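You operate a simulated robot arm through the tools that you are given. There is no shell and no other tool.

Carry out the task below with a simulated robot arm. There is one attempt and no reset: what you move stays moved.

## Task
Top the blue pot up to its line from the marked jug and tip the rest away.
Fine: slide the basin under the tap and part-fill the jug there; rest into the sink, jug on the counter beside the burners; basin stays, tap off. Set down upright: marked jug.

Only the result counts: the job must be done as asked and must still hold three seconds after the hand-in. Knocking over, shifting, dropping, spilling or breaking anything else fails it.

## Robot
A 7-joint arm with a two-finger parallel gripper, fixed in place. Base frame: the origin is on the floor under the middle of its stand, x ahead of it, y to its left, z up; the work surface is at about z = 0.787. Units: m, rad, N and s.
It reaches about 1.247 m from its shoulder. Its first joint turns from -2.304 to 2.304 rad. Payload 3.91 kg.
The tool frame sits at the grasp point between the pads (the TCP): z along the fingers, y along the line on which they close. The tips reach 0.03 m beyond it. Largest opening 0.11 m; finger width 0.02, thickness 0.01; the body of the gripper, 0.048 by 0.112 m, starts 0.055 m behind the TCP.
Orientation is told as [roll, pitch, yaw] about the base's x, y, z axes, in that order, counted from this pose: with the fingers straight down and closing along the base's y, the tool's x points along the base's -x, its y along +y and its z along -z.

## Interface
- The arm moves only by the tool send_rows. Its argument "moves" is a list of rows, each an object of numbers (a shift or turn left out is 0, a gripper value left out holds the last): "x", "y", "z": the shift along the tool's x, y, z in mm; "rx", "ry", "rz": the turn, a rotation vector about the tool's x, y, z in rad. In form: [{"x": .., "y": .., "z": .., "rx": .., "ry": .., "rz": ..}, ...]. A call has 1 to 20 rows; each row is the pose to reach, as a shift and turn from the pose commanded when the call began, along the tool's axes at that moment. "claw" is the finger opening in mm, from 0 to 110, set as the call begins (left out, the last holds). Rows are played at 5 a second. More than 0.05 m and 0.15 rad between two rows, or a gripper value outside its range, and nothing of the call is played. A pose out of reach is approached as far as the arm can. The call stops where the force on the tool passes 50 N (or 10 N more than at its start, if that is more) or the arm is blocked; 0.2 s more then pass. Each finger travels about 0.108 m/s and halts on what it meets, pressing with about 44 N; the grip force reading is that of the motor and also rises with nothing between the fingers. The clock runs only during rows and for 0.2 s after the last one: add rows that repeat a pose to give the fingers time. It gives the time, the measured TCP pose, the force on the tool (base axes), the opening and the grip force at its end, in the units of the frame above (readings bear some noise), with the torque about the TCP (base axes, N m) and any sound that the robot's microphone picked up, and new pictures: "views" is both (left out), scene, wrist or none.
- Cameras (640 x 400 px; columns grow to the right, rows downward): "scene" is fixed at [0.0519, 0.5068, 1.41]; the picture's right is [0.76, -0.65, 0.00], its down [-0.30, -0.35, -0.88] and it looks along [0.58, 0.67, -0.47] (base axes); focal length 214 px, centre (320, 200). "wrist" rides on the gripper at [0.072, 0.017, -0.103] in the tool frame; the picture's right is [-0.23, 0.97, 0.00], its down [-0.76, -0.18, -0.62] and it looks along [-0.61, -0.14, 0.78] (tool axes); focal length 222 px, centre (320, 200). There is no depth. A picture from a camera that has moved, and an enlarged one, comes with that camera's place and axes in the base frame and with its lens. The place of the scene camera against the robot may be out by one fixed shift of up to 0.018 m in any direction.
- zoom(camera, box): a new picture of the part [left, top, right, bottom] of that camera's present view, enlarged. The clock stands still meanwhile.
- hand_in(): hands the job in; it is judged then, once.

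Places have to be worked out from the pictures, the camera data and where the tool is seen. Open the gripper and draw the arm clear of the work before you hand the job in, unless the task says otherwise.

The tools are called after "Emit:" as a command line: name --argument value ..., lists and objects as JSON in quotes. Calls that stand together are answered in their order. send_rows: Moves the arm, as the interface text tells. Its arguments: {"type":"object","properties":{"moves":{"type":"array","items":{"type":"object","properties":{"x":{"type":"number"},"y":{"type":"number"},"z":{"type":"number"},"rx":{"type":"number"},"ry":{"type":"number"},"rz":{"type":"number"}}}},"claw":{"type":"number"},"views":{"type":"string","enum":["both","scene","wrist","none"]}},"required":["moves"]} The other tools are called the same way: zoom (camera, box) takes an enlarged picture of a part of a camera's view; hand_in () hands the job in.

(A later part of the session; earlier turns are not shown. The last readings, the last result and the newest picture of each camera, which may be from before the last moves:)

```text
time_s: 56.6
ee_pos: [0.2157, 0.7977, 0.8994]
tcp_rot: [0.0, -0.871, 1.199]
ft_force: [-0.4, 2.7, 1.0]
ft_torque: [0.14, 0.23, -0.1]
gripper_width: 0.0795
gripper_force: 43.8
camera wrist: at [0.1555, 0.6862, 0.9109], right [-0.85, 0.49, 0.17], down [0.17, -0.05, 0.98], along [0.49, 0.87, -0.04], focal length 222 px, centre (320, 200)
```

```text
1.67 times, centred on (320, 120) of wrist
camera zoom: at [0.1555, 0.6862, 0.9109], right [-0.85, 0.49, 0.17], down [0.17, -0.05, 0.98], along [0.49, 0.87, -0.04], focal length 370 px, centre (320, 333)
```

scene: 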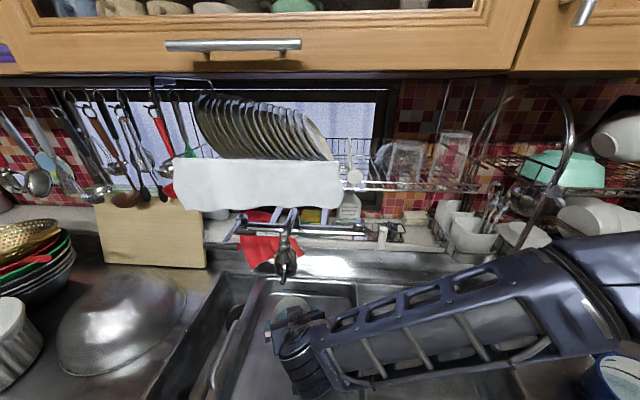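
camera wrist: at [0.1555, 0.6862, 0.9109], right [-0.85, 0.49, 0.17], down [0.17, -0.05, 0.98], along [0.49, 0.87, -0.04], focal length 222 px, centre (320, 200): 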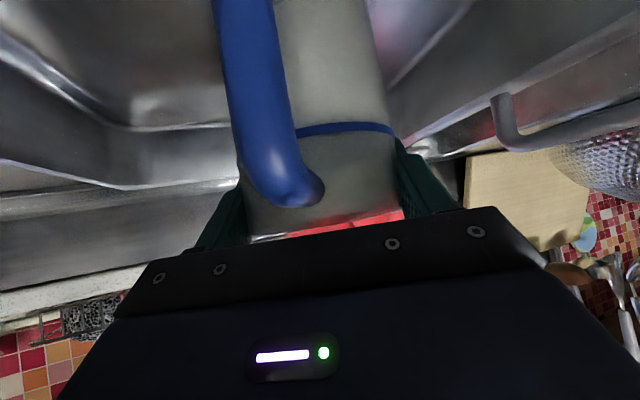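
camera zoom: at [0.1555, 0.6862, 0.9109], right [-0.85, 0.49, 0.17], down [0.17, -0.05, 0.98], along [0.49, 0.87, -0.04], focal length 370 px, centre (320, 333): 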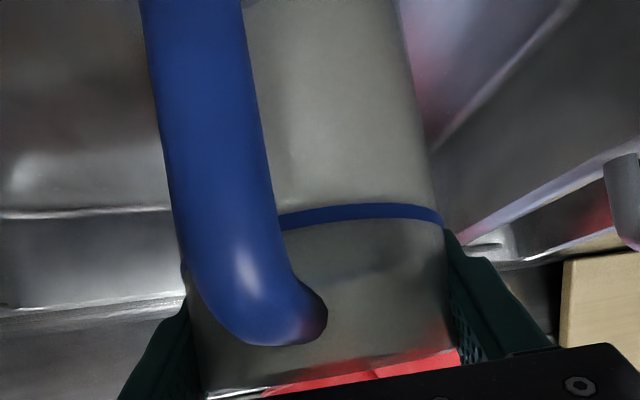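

The pads have closed at 79.5 mm with 44 N of grip on the jug. I make a small test lift of 12 mm to check the hold and weigh the jug.

Emit:
send_rows --moves '[{"x": -2.3, "z": -1.9}, {"x": -5.4, "z": -4.5}, {"x": -9.2, "z": -7.7}, {"x": -9.2, "z": -7.7}, {"x": -9.2, "z": -7.7}]' --views "both"

Emit:
zoom --camera "scene" --box '[220, 240, 400, 400]'

Emit:
zoom --camera "wrist" --box '[180, 0, 460, 240]'

```text
time_s: 57.8
ee_pos: [0.2177, 0.7978, 0.9119]
tcp_rot: [0.003, -0.871, 1.2]
ft_force: [-1.5, 2.6, 6.1]
ft_torque: [0.54, 0.61, -0.07]
gripper_width: 0.0792
gripper_force: 44.0
camera wrist: at [0.1555, 0.6867, 0.9234], right [-0.85, 0.49, 0.17], down [0.17, -0.05, 0.98], along [0.49, 0.87, -0.04], focal length 222 px, centre (320, 200)
```

scene: 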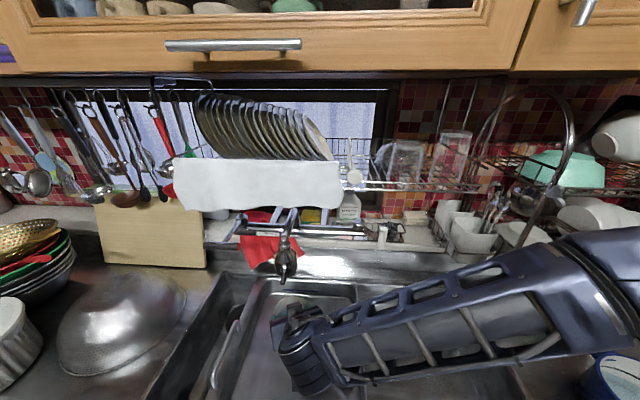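
wrist: 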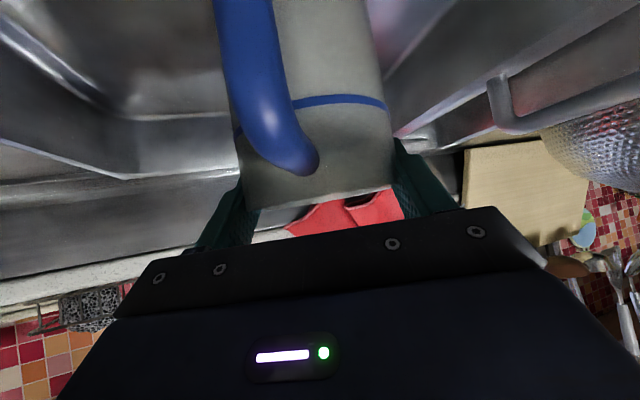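

```text
2.50 times, centred on (310, 320) of scene
camera zoom: at [0.0519, 0.5068, 1.41], right [0.76, -0.65, 0.0], down [-0.3, -0.35, -0.88], along [0.58, 0.67, -0.47], focal length 536 px, centre (345, -100)
```

zoom: 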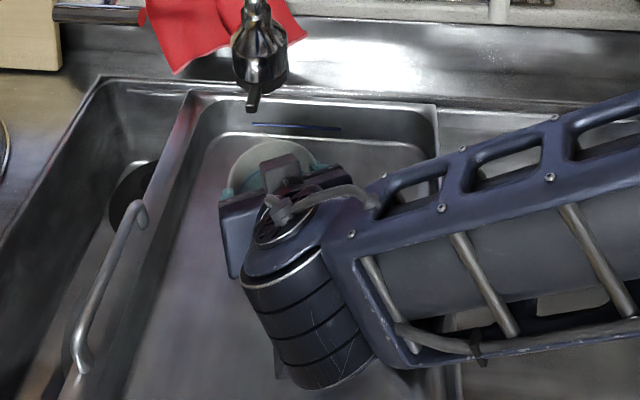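

```text
1.67 times, centred on (320, 120) of wrist
camera zoom: at [0.1555, 0.6867, 0.9234], right [-0.85, 0.49, 0.17], down [0.17, -0.05, 0.98], along [0.49, 0.87, -0.04], focal length 370 px, centre (320, 333)
```

zoom: 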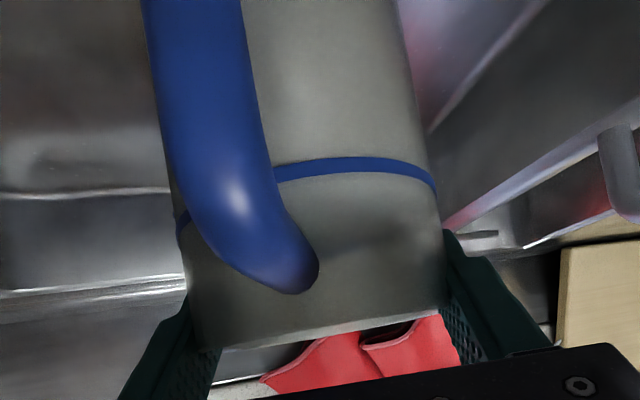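

The force reads +6 N upward, and in the pictures the jug stayed on the basin floor while the pads slid up its wall, so the hold slipped. I zoom in around both pads before deciding.

Emit:
zoom --camera "wrist" --box '[190, 120, 290, 260]'

Emit:
zoom --camera "wrist" --box '[360, 100, 460, 240]'

Emit:
zoom --camera "scene" --box '[260, 280, 340, 350]'

```text
2.86 times, centred on (240, 190) of wrist
camera zoom: at [0.1555, 0.6867, 0.9234], right [-0.85, 0.49, 0.17], down [0.17, -0.05, 0.98], along [0.49, 0.87, -0.04], focal length 635 px, centre (549, 229)
```

zoom: 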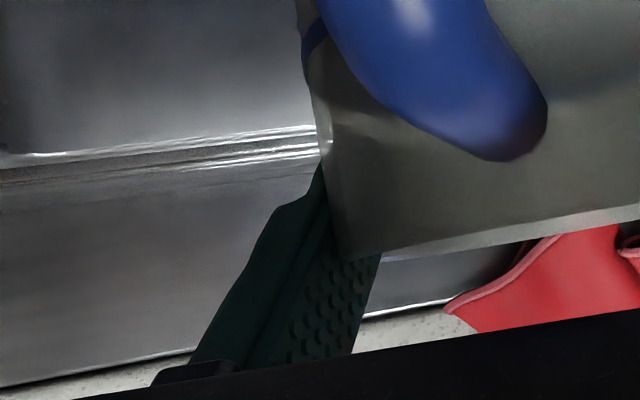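

```text
2.86 times, centred on (410, 170) of wrist
camera zoom: at [0.1555, 0.6867, 0.9234], right [-0.85, 0.49, 0.17], down [0.17, -0.05, 0.98], along [0.49, 0.87, -0.04], focal length 635 px, centre (63, 286)
```

zoom: 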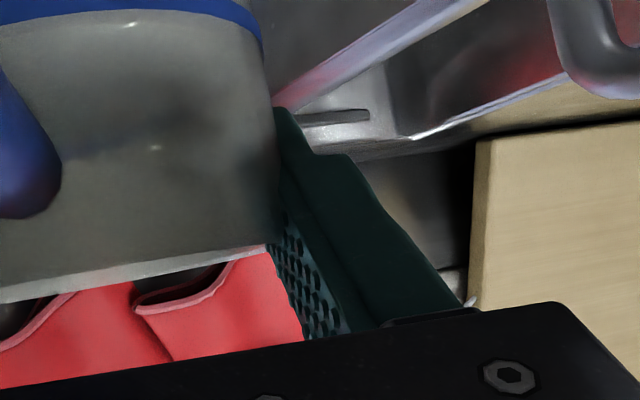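

```text
5.71 times, centred on (300, 315) of scene
camera zoom: at [0.0519, 0.5068, 1.41], right [0.76, -0.65, 0.0], down [-0.3, -0.35, -0.88], along [0.58, 0.67, -0.47], focal length 1226 px, centre (434, -457)
```

zoom: 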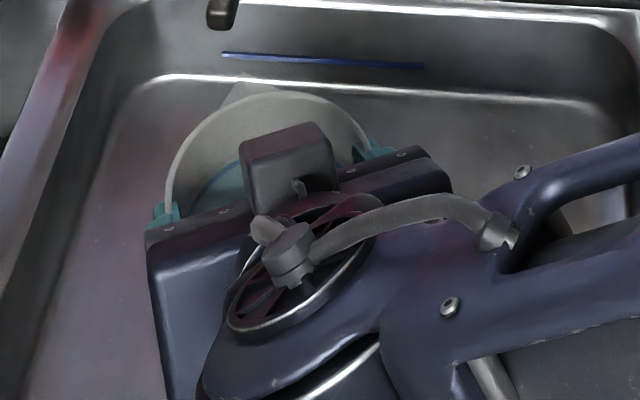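

Jug wall contact looks real, but the pads may sit off the true diameter. I open, move about 1 cm further in and 1.2 cm lower so the pads centre on the jug axis, and close again to compare the width.

Emit:
send_rows --moves '[{"z": 0}, {"z": 0}]' --claw 110 --views "none"

Emit:
send_rows --moves '[{"x": 1, "y": 1, "z": 6}, {"x": 2.6, "y": 2, "z": 12}, {"x": 2.6, "y": 2, "z": 15.5}, {"x": 2.6, "y": 2, "z": 15.5}]' --views "none"

Emit:
send_rows --moves '[{"z": 0}, {"z": 0}, {"z": 0}, {"z": 0}]' --claw 0 --views "both"

```text
time_s: 58.4
ee_pos: [0.2169, 0.7979, 0.9114]
tcp_rot: [-0.001, -0.872, 1.2]
ft_force: [0.0, -0.2, -0.1]
ft_torque: [0.0, 0.03, 0.0]
gripper_width: 0.1101
gripper_force: 0.0
```

```text
time_s: 59.4
ee_pos: [0.2186, 0.8082, 0.9]
tcp_rot: [0.0, -0.871, 1.201]
ft_force: [-0.1, -0.1, -0.5]
ft_torque: [0.03, 0.0, 0.0]
gripper_width: 0.1099
gripper_force: 0.1
```

```text
time_s: 60.4
ee_pos: [0.2187, 0.8076, 0.8988]
tcp_rot: [0.001, -0.872, 1.202]
ft_force: [2.2, 1.2, 1.4]
ft_torque: [0.11, -0.02, -0.01]
gripper_width: 0.0796
gripper_force: 44.1
camera wrist: at [0.1574, 0.6968, 0.9103], right [-0.85, 0.49, 0.17], down [0.17, -0.05, 0.98], along [0.49, 0.87, -0.04], focal length 222 px, centre (320, 200)
```

scene: 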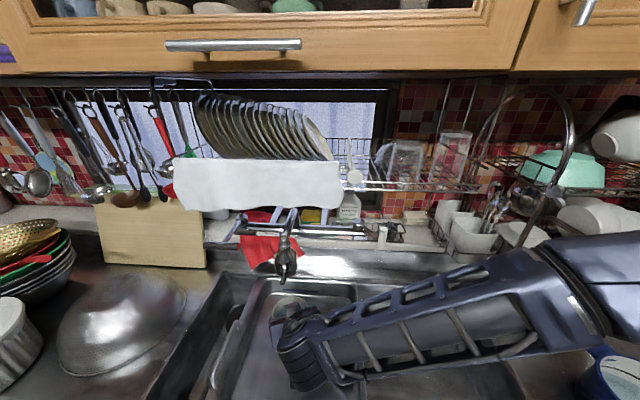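
wrist: 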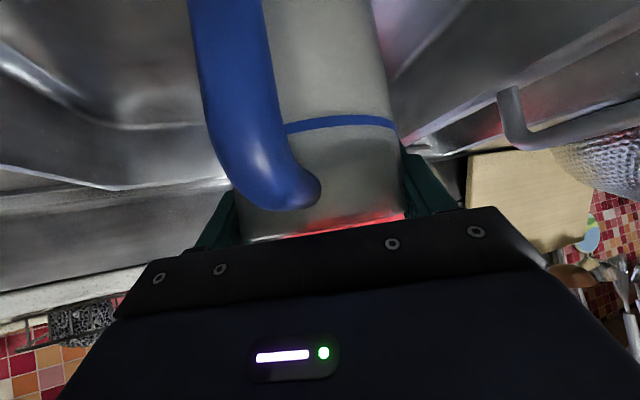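

The width reads 79.6 mm again, so the pads are on the diameter. I test a very slow lift in small steps and watch the vertical force.

Emit:
send_rows --moves '[{"x": -0.8, "z": -0.6}, {"x": -1.5, "z": -1.3}]' --views "none"

Emit:
send_rows --moves '[{"x": -0.8, "z": -0.6}, {"x": -1.5, "z": -1.3}]' --views "none"

Emit:
send_rows --moves '[{"x": -0.8, "z": -0.6}, {"x": -1.5, "z": -1.3}, {"x": -2.3, "z": -1.9}, {"x": -3.1, "z": -2.6}]' --views "wrist"

```text
time_s: 61.0
ee_pos: [0.2195, 0.8075, 0.9004]
tcp_rot: [0.001, -0.868, 1.201]
ft_force: [0.0, -0.9, 0.2]
ft_torque: [0.09, 0.0, 0.07]
gripper_width: 0.0798
gripper_force: 44.1
```

```text
time_s: 61.6
ee_pos: [0.2188, 0.8088, 0.9024]
tcp_rot: [-0.001, -0.87, 1.2]
ft_force: [-0.3, -0.1, -6.4]
ft_torque: [0.06, -0.03, -0.02]
gripper_width: 0.0798
gripper_force: 44.1
```

```text
time_s: 62.6
ee_pos: [0.2189, 0.8086, 0.9061]
tcp_rot: [0.0, -0.868, 1.2]
ft_force: [0.1, 0.3, -7.2]
ft_torque: [0.07, -0.01, -0.01]
gripper_width: 0.0795
gripper_force: 43.7
camera wrist: at [0.1575, 0.6965, 0.9182], right [-0.85, 0.49, 0.17], down [0.17, -0.05, 0.98], along [0.49, 0.87, -0.04], focal length 222 px, centre (320, 200)
```

wrist: 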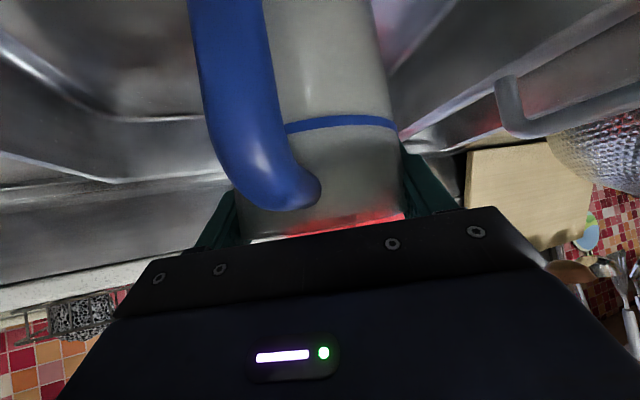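

Now the jug lifts with the gripper: about 7.2 N of weight and no slip. I continue lifting slowly to about 35 mm.

Emit:
send_rows --moves '[{"x": -0.8, "z": -0.6}, {"x": -2.3, "z": -1.9}, {"x": -4.6, "z": -3.9}, {"x": -6.9, "z": -5.8}, {"x": -9.2, "z": -7.7}, {"x": -11.5, "z": -9.7}, {"x": -13.8, "z": -11.6}, {"x": -16, "z": -13.5}, {"x": -18.3, "z": -15.5}, {"x": -19.9, "z": -16.8}, {"x": -20.6, "z": -17.4}]' --views "both"

```text
time_s: 65.0
ee_pos: [0.2192, 0.8063, 0.9338]
tcp_rot: [0.001, -0.87, 1.2]
ft_force: [0.0, -0.1, -6.6]
ft_torque: [0.09, -0.03, -0.01]
gripper_width: 0.0795
gripper_force: 43.8
camera wrist: at [0.1573, 0.6962, 0.9452], right [-0.85, 0.49, 0.17], down [0.17, -0.05, 0.98], along [0.49, 0.87, -0.04], focal length 222 px, centre (320, 200)
```

scene: 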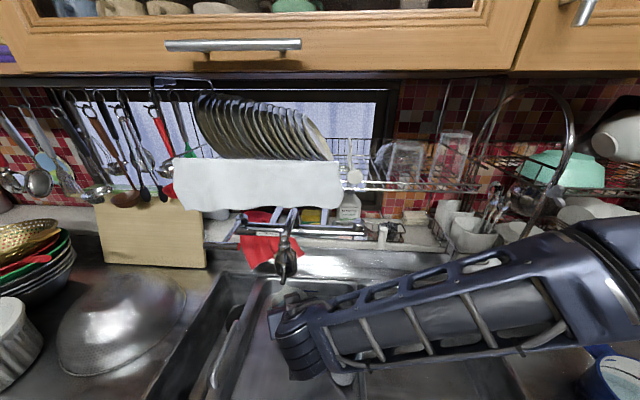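
wrist: 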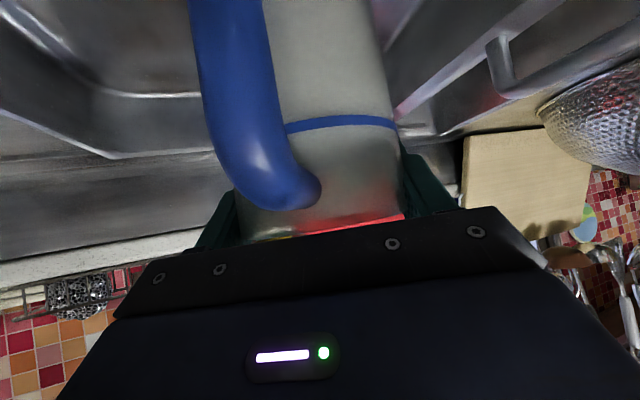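

The hold is steady. I withdraw the jug back and up along the finger axis, clear of the spout and above the basin rim.

Emit:
send_rows --moves '[{"z": -3}, {"z": -8}, {"z": -15}, {"z": -24}, {"z": -34}, {"z": -45}, {"z": -56}, {"z": -67}, {"z": -78}, {"z": -89}, {"z": -100}, {"z": -111}, {"z": -122}, {"z": -132}, {"z": -141}, {"z": -148}, {"z": -153}, {"z": -156}, {"z": -156}]' --views "both"

```text
time_s: 69.0
ee_pos: [0.1769, 0.6967, 1.0348]
tcp_rot: [0.001, -0.87, 1.199]
ft_force: [-0.2, -0.3, -7.0]
ft_torque: [0.11, -0.05, -0.01]
gripper_width: 0.0797
gripper_force: 43.7
camera wrist: at [0.115, 0.5853, 1.0459], right [-0.85, 0.49, 0.17], down [0.17, -0.05, 0.98], along [0.49, 0.87, -0.04], focal length 222 px, centre (320, 200)
```

scene: 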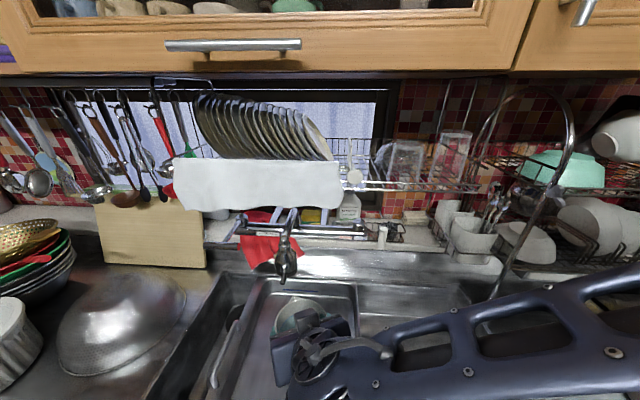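
wrist: 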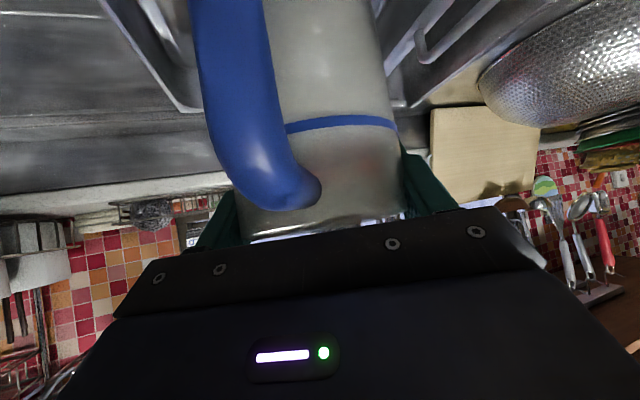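

The jug is held upright, at 7 N. From the early views the pot's rim centre is ≈(0.60, 0.23), rim z≈0.935, radius ≈0.07, and the counter is at ≈0.866. I carry the jug toward it in gentle stages, first to the half-way point, rising slightly.

Emit:
send_rows --moves '[{"x": 0.5, "y": -2.6, "z": -1.6, "rx": 0.0032, "rz": 0.0027}, {"x": 1.5, "y": -7.9, "z": -4.8, "rx": 0.0095, "rz": 0.008}, {"x": 3, "y": -15.9, "z": -9.6, "rx": 0.0191, "rz": 0.0161}, {"x": 5, "y": -26.4, "z": -16, "rx": 0.0318, "rz": 0.0268}, {"x": 7.5, "y": -39.6, "z": -24, "rx": 0.0477, "rz": 0.0402}, {"x": 10, "y": -52.8, "z": -32, "rx": 0.0636, "rz": 0.0536}, {"x": 13, "y": -68.7, "z": -41.6, "rx": 0.0827, "rz": 0.0697}, {"x": 16, "y": -84.5, "z": -51.2, "rx": 0.1018, "rz": 0.0858}, {"x": 19, "y": -100.4, "z": -60.8, "rx": 0.1208, "rz": 0.1019}, {"x": 22, "y": -116.2, "z": -70.4, "rx": 0.1399, "rz": 0.118}, {"x": 25, "y": -132.1, "z": -80, "rx": 0.159, "rz": 0.1341}, {"x": 28, "y": -148, "z": -89.6, "rx": 0.1781, "rz": 0.1502}, {"x": 31, "y": -163.8, "z": -99.2, "rx": 0.1972, "rz": 0.1663}, {"x": 34, "y": -179.7, "z": -108.8, "rx": 0.2162, "rz": 0.1824}, {"x": 37, "y": -195.5, "z": -118.4, "rx": 0.2353, "rz": 0.1985}, {"x": 40, "y": -211.4, "z": -128, "rx": 0.2544, "rz": 0.2146}, {"x": 43, "y": -227.2, "z": -137.6, "rx": 0.2735, "rz": 0.2307}, {"x": 46, "y": -243.1, "z": -147.2, "rx": 0.2926, "rz": 0.2467}, {"x": 48.5, "y": -256.3, "z": -155.2, "rx": 0.3085, "rz": 0.2602}, {"x": 50, "y": -264.2, "z": -160, "rx": 0.318, "rz": 0.2682}]' --views "both"

```text
time_s: 73.2
ee_pos: [0.365, 0.4565, 1.0987]
tcp_rot: [0.002, -0.869, 0.785]
ft_force: [0.0, 0.1, -7.4]
ft_torque: [0.09, -0.09, 0.01]
gripper_width: 0.0795
gripper_force: 43.6
camera wrist: at [0.2643, 0.3796, 1.1103], right [-0.58, 0.79, 0.17], down [0.14, -0.12, 0.98], along [0.8, 0.6, -0.04], focal length 222 px, centre (320, 200)
```

scene: 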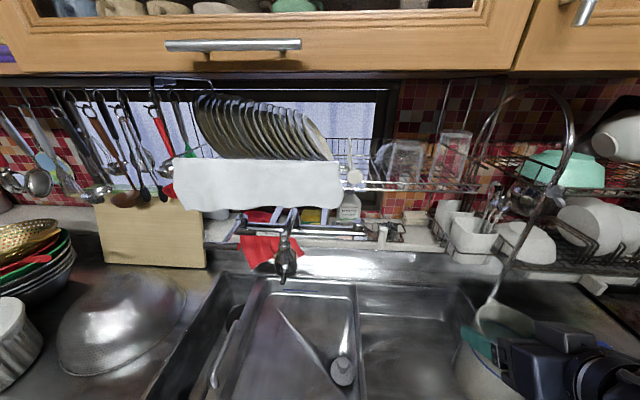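
wrist: 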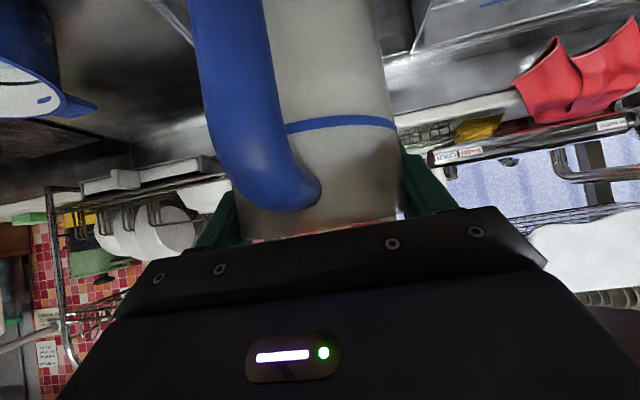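

The jug rides steadily (7.4 N), and the pot comes into view at the picture's edge. I zoom in on it to refine where it is.

Emit:
zoom --camera "wrist" --box '[0, 0, 200, 130]'

Emit:
zoom --camera "scene" --box '[420, 270, 640, 400]'

```text
3.08 times, centred on (100, 65) of wrist
camera zoom: at [0.2643, 0.3796, 1.1103], right [-0.58, 0.79, 0.17], down [0.14, -0.12, 0.98], along [0.8, 0.6, -0.04], focal length 684 px, centre (997, 615)
```

zoom: 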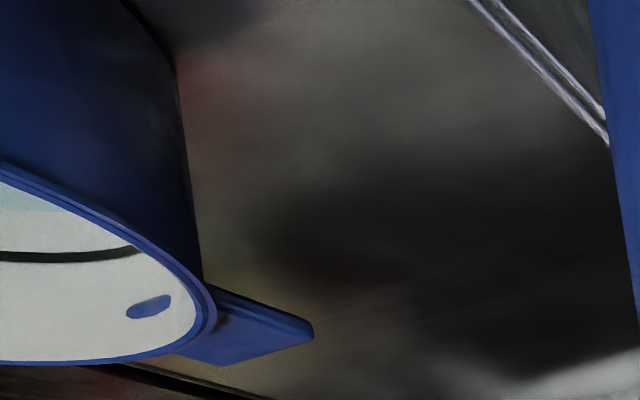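

```text
2.91 times, centred on (530, 335) of scene
camera zoom: at [0.0519, 0.5068, 1.41], right [0.76, -0.65, 0.0], down [-0.3, -0.35, -0.88], along [0.58, 0.67, -0.47], focal length 624 px, centre (-291, -193)
```

zoom: 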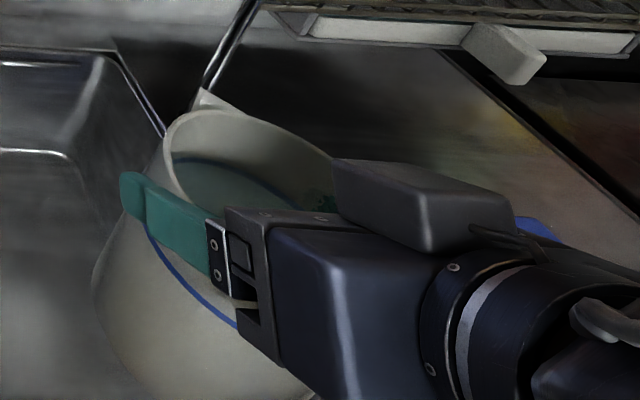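

The pot is only partly in view. I turn the heading another 0.36 rad toward the pot while staying put, so that it appears beside the jug in the wrist picture.

Emit:
send_rows --moves '[{"rx": 0.011, "rz": 0.0093}, {"rx": 0.0344, "rz": 0.029}, {"rx": 0.0688, "rz": 0.058}, {"rx": 0.11, "rz": 0.0928}, {"rx": 0.1513, "rz": 0.1276}, {"rx": 0.1926, "rz": 0.1625}, {"rx": 0.2338, "rz": 0.1973}, {"rx": 0.2613, "rz": 0.2205}, {"rx": 0.2751, "rz": 0.2321}, {"rx": 0.2751, "rz": 0.2321}]' --views "both"

Emit:
zoom --camera "wrist" --box '[0, 0, 220, 160]'

```text
time_s: 75.4
ee_pos: [0.3663, 0.4573, 1.0994]
tcp_rot: [0.0, -0.869, 0.423]
ft_force: [-0.2, -0.2, -6.1]
ft_torque: [0.07, -0.1, 0.0]
gripper_width: 0.0795
gripper_force: 44.1
camera wrist: at [0.2443, 0.4207, 1.111], right [-0.27, 0.95, 0.17], down [0.09, -0.16, 0.98], along [0.96, 0.28, -0.04], focal length 222 px, centre (320, 200)
```

scene: 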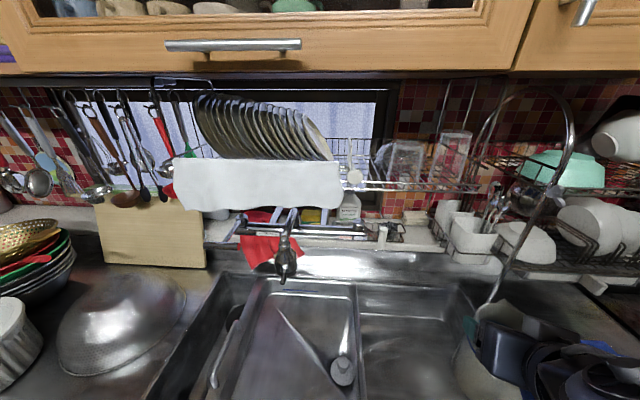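
wrist: 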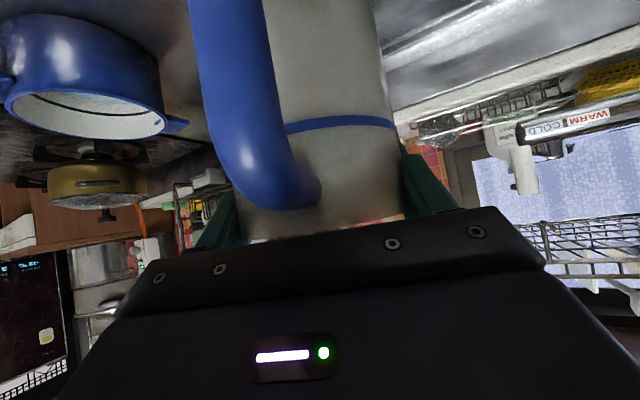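

```text
2.50 times, centred on (110, 80) of wrist
camera zoom: at [0.2443, 0.4207, 1.111], right [-0.27, 0.95, 0.17], down [0.09, -0.16, 0.98], along [0.96, 0.28, -0.04], focal length 555 px, centre (845, 500)
```

zoom: 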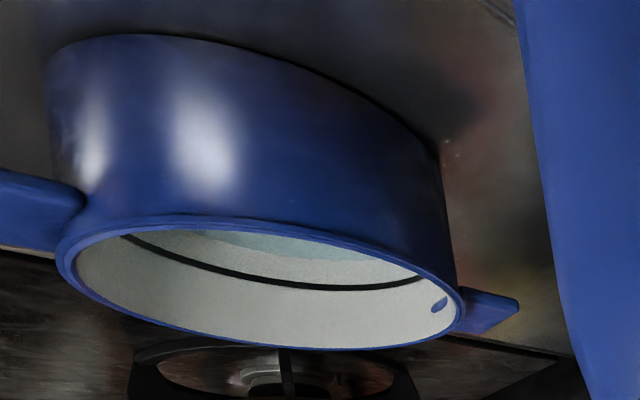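

The pot is now fully visible: centre ≈(0.597, 0.238), rim z≈0.942, radius ≈0.073, black line ≈21 mm above the water, so roughly 0.3 L is needed. I move the jug sideways to the pouring position, with the lip just short of the pot's centre and the jug bottom well above its rim.

Emit:
send_rows --moves '[{"x": -0.4, "y": -3.5, "z": 0.5}, {"x": -1.4, "y": -11.8, "z": 1.6}, {"x": -2.9, "y": -25, "z": 3.5}, {"x": -4.8, "y": -41.3, "z": 5.7}, {"x": -7.1, "y": -60.4, "z": 8.4}, {"x": -9.5, "y": -81, "z": 11.2}, {"x": -11.9, "y": -101.7, "z": 14.1}, {"x": -14.3, "y": -122.3, "z": 17}, {"x": -16.7, "y": -142.9, "z": 19.8}, {"x": -19.1, "y": -163.6, "z": 22.7}, {"x": -21.6, "y": -184.2, "z": 25.6}, {"x": -24, "y": -204.8, "z": 28.4}, {"x": -26.4, "y": -225.4, "z": 31.3}, {"x": -28.6, "y": -244.6, "z": 33.9}, {"x": -30.7, "y": -262.3, "z": 36.4}, {"x": -32.4, "y": -277, "z": 38.4}, {"x": -33.6, "y": -287.3, "z": 39.9}, {"x": -34.3, "y": -293.2, "z": 40.7}, {"x": -34.5, "y": -294.7, "z": 40.9}]' --views "both"

Emit:
zoom --camera "scene" --box '[480, 270, 640, 400]'

```text
time_s: 79.4
ee_pos: [0.538, 0.21, 1.0987]
tcp_rot: [0.001, -0.869, 0.424]
ft_force: [-1.2, -0.3, -6.2]
ft_torque: [0.08, -0.1, 0.02]
gripper_width: 0.0795
gripper_force: 43.9
camera wrist: at [0.4151, 0.174, 1.1107], right [-0.27, 0.95, 0.17], down [0.09, -0.16, 0.98], along [0.96, 0.28, -0.04], focal length 222 px, centre (320, 200)
```

scene: 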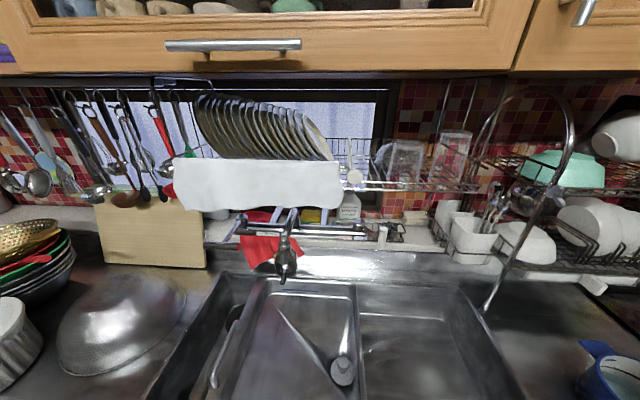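
wrist: 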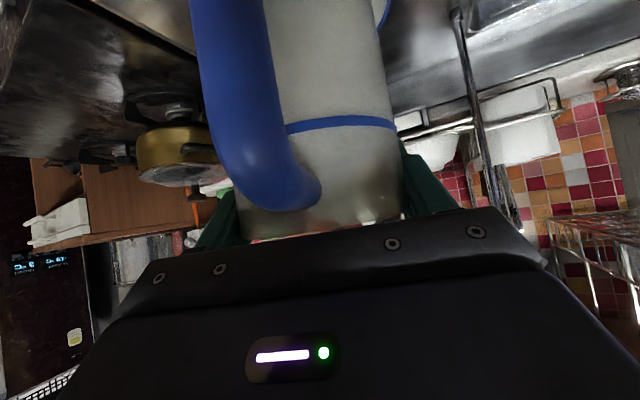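

```text
3.08 times, centred on (560, 335) of scene
camera zoom: at [0.0519, 0.5068, 1.41], right [0.76, -0.65, 0.0], down [-0.3, -0.35, -0.88], along [0.58, 0.67, -0.47], focal length 660 px, centre (-418, -215)
```

zoom: 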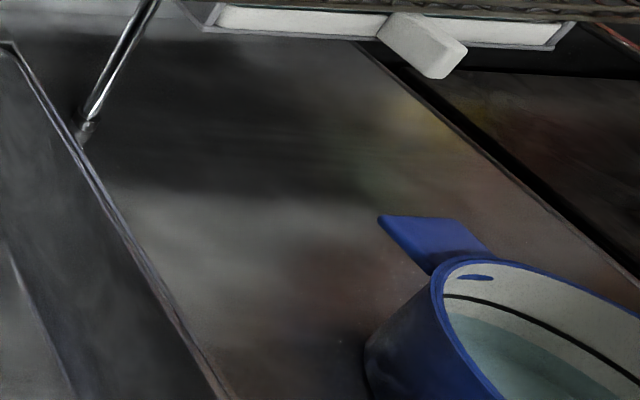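

The scene camera sees the pot's line and water edge clearly, so it can be my level gauge. I tilt the jug forward 25° first, below the expected pouring angle, lowering slightly, and check that it doesn't slip in the grip.

Emit:
send_rows --moves '[{"x": 1, "ry": 0.025}, {"x": 3, "ry": 0.07}, {"x": 6, "ry": 0.13}, {"x": 9, "ry": 0.2}, {"x": 12, "ry": 0.27}, {"x": 15, "ry": 0.34}, {"x": 17.5, "ry": 0.395}, {"x": 19, "ry": 0.43}, {"x": 19.2, "ry": 0.436}, {"x": 19.2, "ry": 0.436}]' --views "both"

Emit:
zoom --camera "scene" --box '[540, 310, 640, 400]'

```text
time_s: 81.6
ee_pos: [0.5246, 0.2052, 1.0842]
tcp_rot: [0.0, -0.434, 0.424]
ft_force: [0.1, 0.8, -6.5]
ft_torque: [0.11, -0.24, 0.0]
gripper_width: 0.0796
gripper_force: 44.5
out of reach, approached as far as the arm can: row 5
camera wrist: at [0.4183, 0.1751, 1.1478], right [-0.21, 0.97, 0.1], down [0.46, 0.01, 0.89], along [0.86, 0.23, -0.45], focal length 222 px, centre (320, 200)
```

scene: 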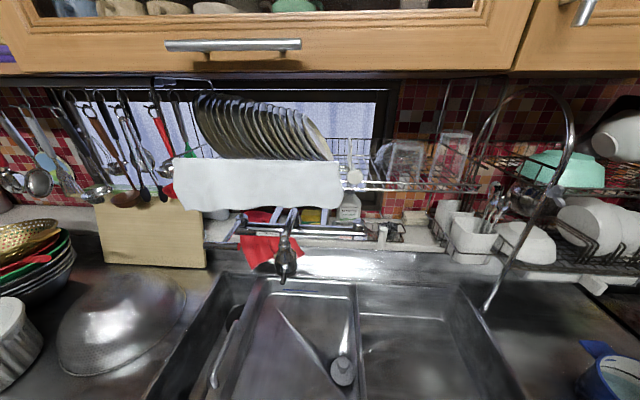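
wrist: 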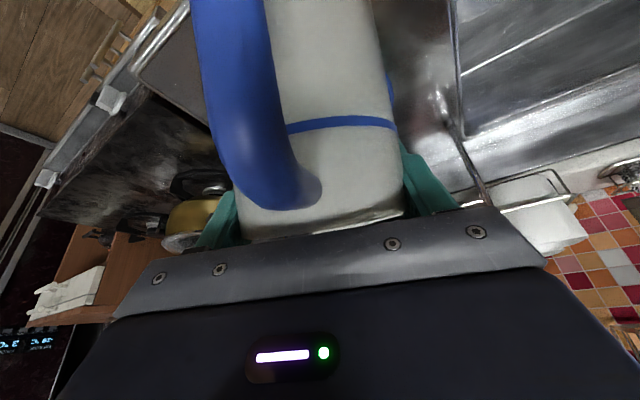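

```text
4.44 times, centred on (590, 355) of scene
camera zoom: at [0.0519, 0.5068, 1.41], right [0.76, -0.65, 0.0], down [-0.3, -0.35, -0.88], along [0.58, 0.67, -0.47], focal length 953 px, centre (-880, -489)
```

zoom: 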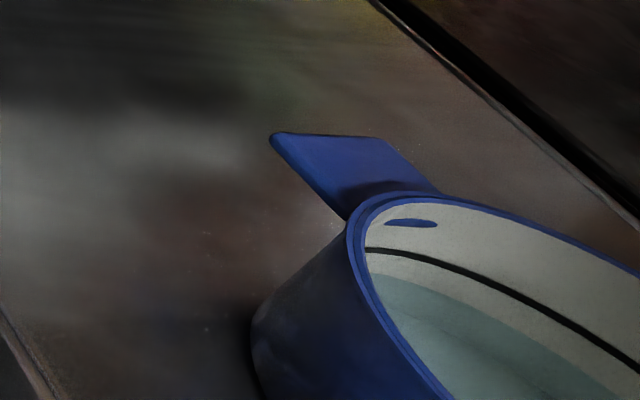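

There is no slip; the jug turns with the gripper and nothing has poured yet. I tilt another 8°.

Emit:
send_rows --moves '[{"ry": 0.04}, {"ry": 0.09}, {"ry": 0.14}, {"ry": 0.14}]' --views "wrist"

Emit:
zoom --camera "scene" --box '[540, 310, 640, 400]'

```text
time_s: 82.6
ee_pos: [0.5251, 0.2057, 1.0848]
tcp_rot: [-0.001, -0.293, 0.423]
ft_force: [0.0, 0.0, -7.0]
ft_torque: [0.09, -0.27, 0.01]
gripper_width: 0.0796
gripper_force: 44.5
camera wrist: at [0.4274, 0.1796, 1.1624], right [-0.2, 0.98, 0.07], down [0.57, 0.06, 0.82], along [0.79, 0.2, -0.57], focal length 222 px, centre (320, 200)
```

wrist: 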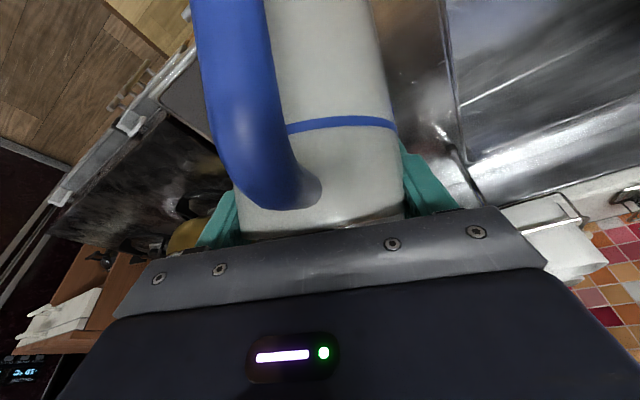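

```text
4.44 times, centred on (590, 355) of scene
camera zoom: at [0.0519, 0.5068, 1.41], right [0.76, -0.65, 0.0], down [-0.3, -0.35, -0.88], along [0.58, 0.67, -0.47], focal length 953 px, centre (-880, -489)
```

zoom: 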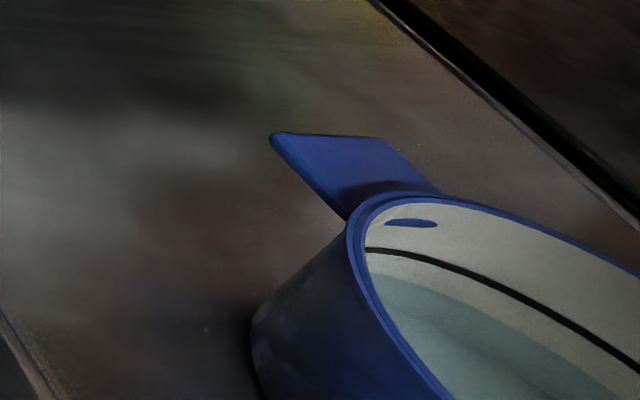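

Still no flow at 33°. I tilt 4° more.

Emit:
send_rows --moves '[{"ry": 0.035}, {"ry": 0.07}, {"ry": 0.07}]' --views "none"

Emit:
zoom --camera "scene" --box '[540, 310, 640, 400]'

```text
time_s: 83.4
ee_pos: [0.5245, 0.2051, 1.0844]
tcp_rot: [0.0, -0.224, 0.426]
ft_force: [0.0, 0.7, -6.4]
ft_torque: [0.14, -0.24, 0.0]
gripper_width: 0.0796
gripper_force: 43.8
```

```text
4.44 times, centred on (590, 355) of scene
camera zoom: at [0.0519, 0.5068, 1.41], right [0.76, -0.65, 0.0], down [-0.3, -0.35, -0.88], along [0.58, 0.67, -0.47], focal length 953 px, centre (-880, -489)
```

zoom: 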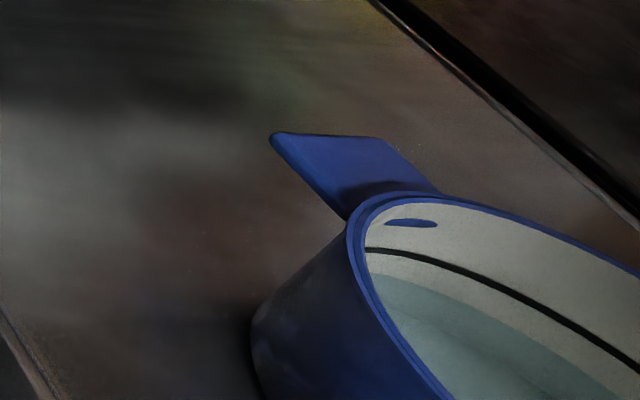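

Nothing pours at 37° either. I go 4° further.

Emit:
send_rows --moves '[{"ry": 0.035}, {"ry": 0.07}, {"ry": 0.07}]' --views "wrist"

Emit:
zoom --camera "scene" --box '[540, 310, 640, 400]'

```text
time_s: 84.2
ee_pos: [0.5254, 0.2048, 1.084]
tcp_rot: [0.0, -0.154, 0.423]
ft_force: [-0.6, -0.7, -6.6]
ft_torque: [0.1, -0.3, 0.0]
gripper_width: 0.0797
gripper_force: 43.4
camera wrist: at [0.4384, 0.1846, 1.1755], right [-0.2, 0.98, 0.04], down [0.67, 0.11, 0.73], along [0.71, 0.17, -0.68], focal length 222 px, centre (320, 200)
```

wrist: 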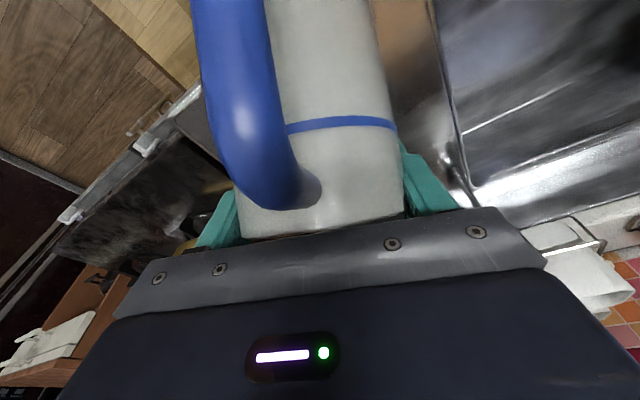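

```text
4.44 times, centred on (590, 355) of scene
camera zoom: at [0.0519, 0.5068, 1.41], right [0.76, -0.65, 0.0], down [-0.3, -0.35, -0.88], along [0.58, 0.67, -0.47], focal length 953 px, centre (-880, -489)
```

zoom: 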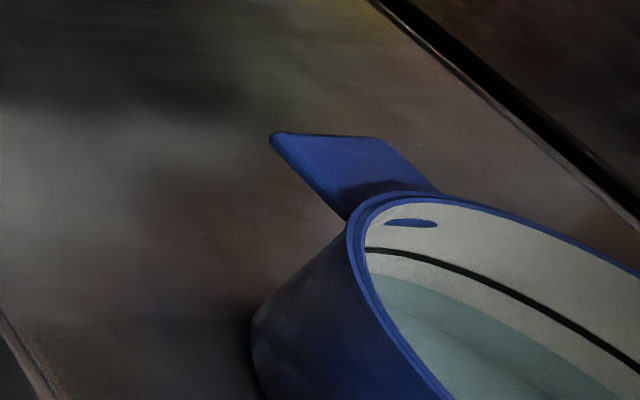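

At 41° nothing flows yet; by geometry the flow should begin around 44–46°. I tilt 3° more and lower 15 mm.

Emit:
send_rows --moves '[{"x": 1.2, "z": 7.4, "ry": 0.025}, {"x": 2.3, "z": 14.8, "ry": 0.05}, {"x": 2.3, "z": 14.8, "ry": 0.05}]' --views "none"

Emit:
zoom --camera "scene" --box '[540, 310, 640, 400]'

```text
time_s: 85.0
ee_pos: [0.5262, 0.2058, 1.0686]
tcp_rot: [0.0, -0.104, 0.423]
ft_force: [-0.1, -0.6, -6.4]
ft_torque: [0.13, -0.29, 0.01]
gripper_width: 0.0799
gripper_force: 43.9
```

```text
4.44 times, centred on (590, 355) of scene
camera zoom: at [0.0519, 0.5068, 1.41], right [0.76, -0.65, 0.0], down [-0.3, -0.35, -0.88], along [0.58, 0.67, -0.47], focal length 953 px, centre (-880, -489)
```

zoom: 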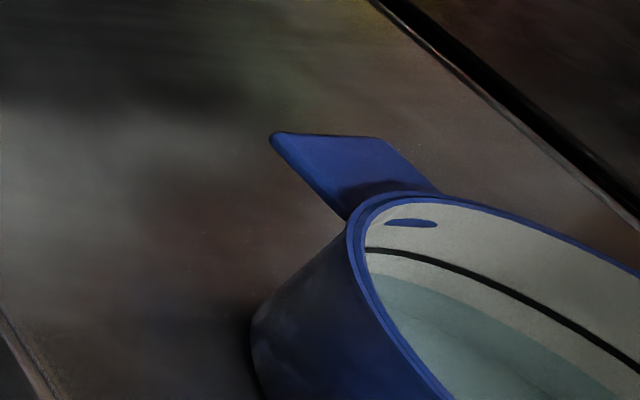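

Still dry at 44°. I go another 3°.

Emit:
send_rows --moves '[{"ry": 0.025}, {"ry": 0.05}, {"ry": 0.05}]' --views "none"

Emit:
zoom --camera "scene" --box '[540, 310, 640, 400]'

```text
time_s: 85.8
ee_pos: [0.5256, 0.2048, 1.0697]
tcp_rot: [-0.002, -0.053, 0.427]
ft_force: [-0.1, -0.1, -5.0]
ft_torque: [0.08, -0.28, -0.02]
gripper_width: 0.0797
gripper_force: 43.6
```

```text
4.44 times, centred on (590, 355) of scene
camera zoom: at [0.0519, 0.5068, 1.41], right [0.76, -0.65, 0.0], down [-0.3, -0.35, -0.88], along [0.58, 0.67, -0.47], focal length 953 px, centre (-880, -489)
```

zoom: 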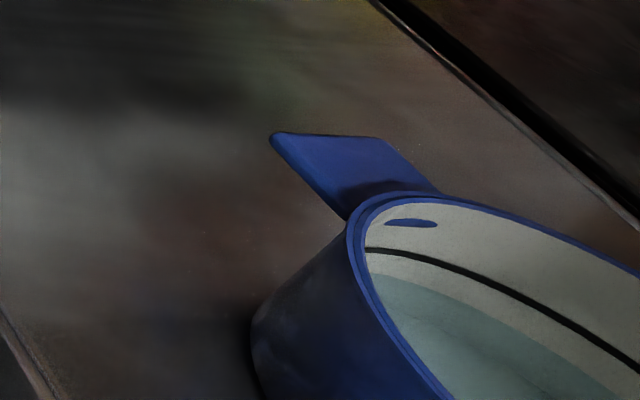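

The force dipped to -5 N, so it may be starting. I hold for a moment and look.

Emit:
send_rows --moves '[{"ry": 0}, {"ry": 0}, {"ry": 0}]' --views "both"

Emit:
zoom --camera "scene" --box '[570, 330, 640, 400]'

```text
time_s: 86.6
ee_pos: [0.5261, 0.2059, 1.0682]
tcp_rot: [0.001, -0.054, 0.423]
ft_force: [0.2, -0.4, -6.0]
ft_torque: [0.11, -0.31, 0.0]
gripper_width: 0.0799
gripper_force: 43.7
camera wrist: at [0.447, 0.1885, 1.1684], right [-0.19, 0.98, 0.01], down [0.74, 0.14, 0.66], along [0.65, 0.14, -0.75], focal length 222 px, centre (320, 200)
```

scene: 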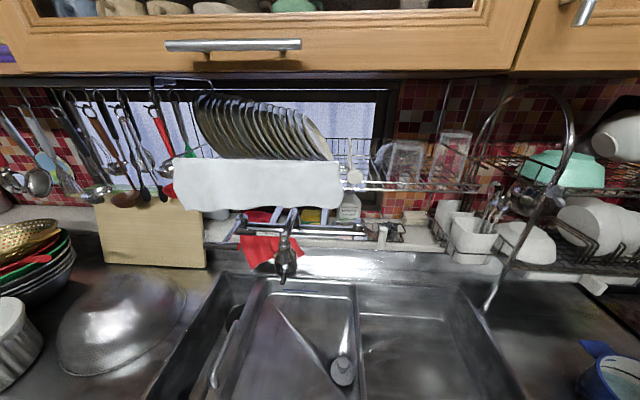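
wrist: 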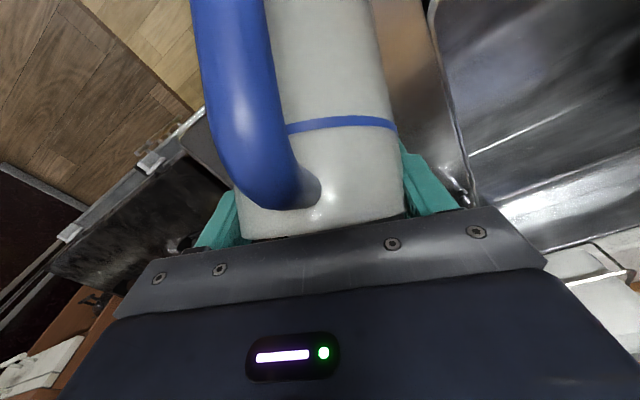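

```text
5.71 times, centred on (605, 365) of scene
camera zoom: at [0.0519, 0.5068, 1.41], right [0.76, -0.65, 0.0], down [-0.3, -0.35, -0.88], along [0.58, 0.67, -0.47], focal length 1226 px, centre (-1309, -743)
```

zoom: 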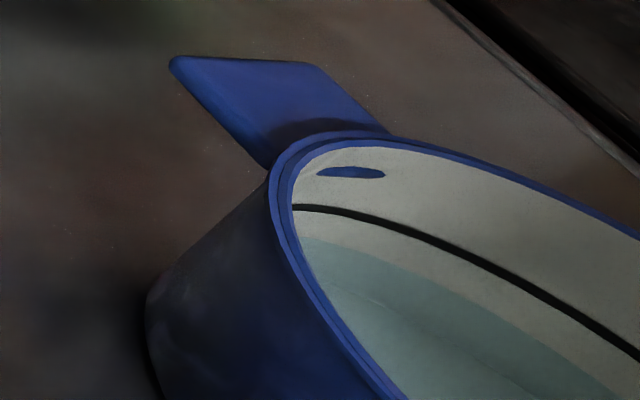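

No change in the pot yet. I continue tilting, 4° more.

Emit:
send_rows --moves '[{"ry": 0.035}, {"ry": 0.07}, {"ry": 0.07}]' --views "none"

Emit:
zoom --camera "scene" --box '[570, 330, 640, 400]'

```text
time_s: 87.4
ee_pos: [0.5243, 0.2044, 1.0694]
tcp_rot: [0.0, 0.015, 0.424]
ft_force: [-0.3, -0.1, -4.7]
ft_torque: [0.11, -0.26, -0.01]
gripper_width: 0.0797
gripper_force: 44.3
```

```text
5.71 times, centred on (605, 365) of scene
camera zoom: at [0.0519, 0.5068, 1.41], right [0.76, -0.65, 0.0], down [-0.3, -0.35, -0.88], along [0.58, 0.67, -0.47], focal length 1226 px, centre (-1309, -743)
```

zoom: 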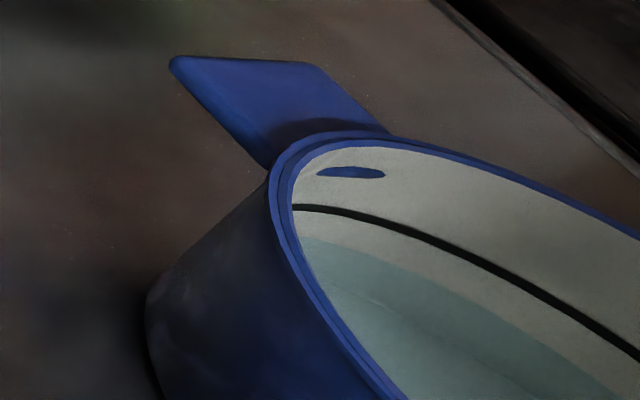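

The force reading drifts toward -5 N while the pot level looks unchanged. I take a few readings in place and look carefully for any stream or spill.

Emit:
send_rows --moves '[{"ry": 0}]' --views "none"

Emit:
send_rows --moves '[{"ry": 0}]' --views "wrist"

Emit:
zoom --camera "wrist" --box '[160, 0, 460, 220]'

Emit:
zoom --camera "scene" --box '[500, 280, 640, 400]'

```text
time_s: 87.8
ee_pos: [0.5248, 0.2053, 1.0689]
tcp_rot: [0.0, 0.016, 0.423]
ft_force: [0.5, -0.5, -5.3]
ft_torque: [0.11, -0.26, -0.02]
gripper_width: 0.0794
gripper_force: 44.2
```

```text
time_s: 88.2
ee_pos: [0.5242, 0.2043, 1.0687]
tcp_rot: [-0.001, 0.017, 0.424]
ft_force: [-0.3, -0.9, -6.5]
ft_torque: [0.13, -0.29, 0.0]
gripper_width: 0.0795
gripper_force: 44.0
camera wrist: at [0.4531, 0.1911, 1.1735], right [-0.19, 0.98, 0.0], down [0.78, 0.16, 0.61], along [0.6, 0.12, -0.79], focal length 222 px, centre (320, 200)
```

wrist: 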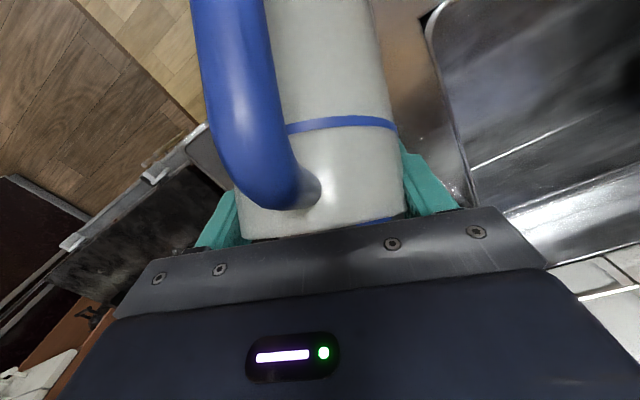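

```text
1.82 times, centred on (310, 110) of wrist
camera zoom: at [0.4531, 0.1911, 1.1735], right [-0.19, 0.98, 0.0], down [0.78, 0.16, 0.61], along [0.6, 0.12, -0.79], focal length 404 px, centre (338, 364)
```

zoom: 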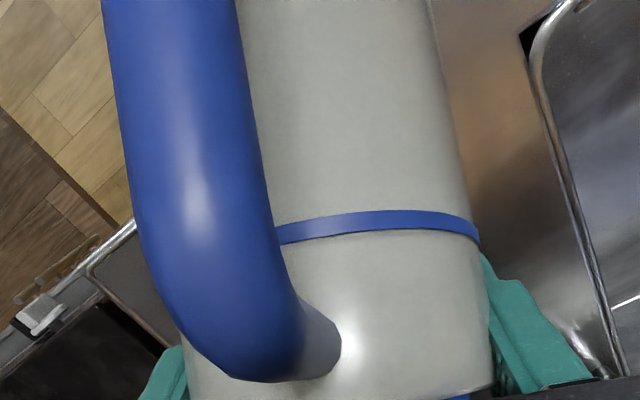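

```text
3.33 times, centred on (570, 340) of scene
camera zoom: at [0.0519, 0.5068, 1.41], right [0.76, -0.65, 0.0], down [-0.3, -0.35, -0.88], along [0.58, 0.67, -0.47], focal length 715 px, centre (-513, -267)
```

zoom: 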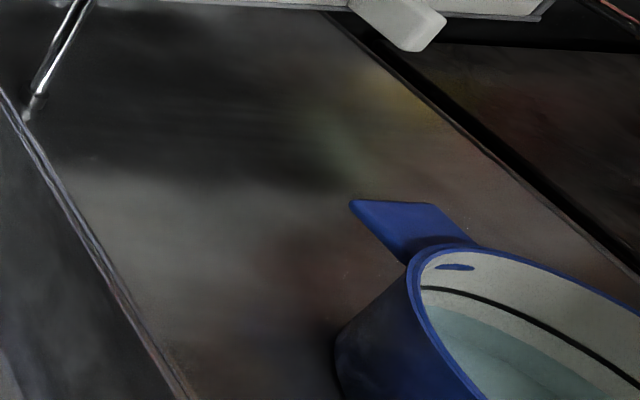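

Readings average about -5.8 N with noise, and there is no sign of a spill or stream. I continue to 55°.

Emit:
send_rows --moves '[{"ry": 0.035}, {"ry": 0.07}, {"ry": 0.07}]' --views "none"

Emit:
zoom --camera "scene" --box '[570, 330, 640, 400]'

```text
time_s: 89.0
ee_pos: [0.5248, 0.205, 1.0672]
tcp_rot: [-0.001, 0.084, 0.427]
ft_force: [0.0, 0.4, -5.1]
ft_torque: [0.11, -0.22, -0.05]
gripper_width: 0.0798
gripper_force: 44.7
```

```text
5.71 times, centred on (605, 365) of scene
camera zoom: at [0.0519, 0.5068, 1.41], right [0.76, -0.65, 0.0], down [-0.3, -0.35, -0.88], along [0.58, 0.67, -0.47], focal length 1226 px, centre (-1309, -743)
```

zoom: 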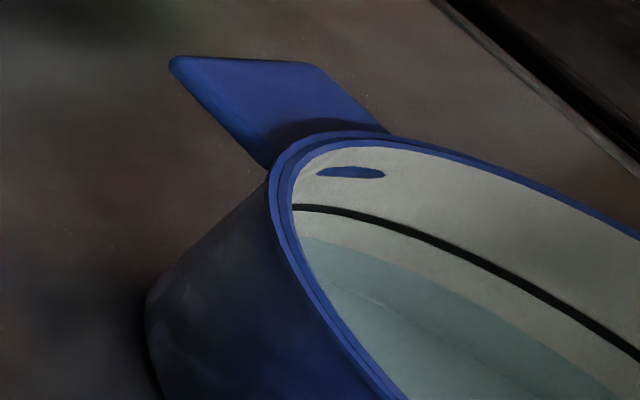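

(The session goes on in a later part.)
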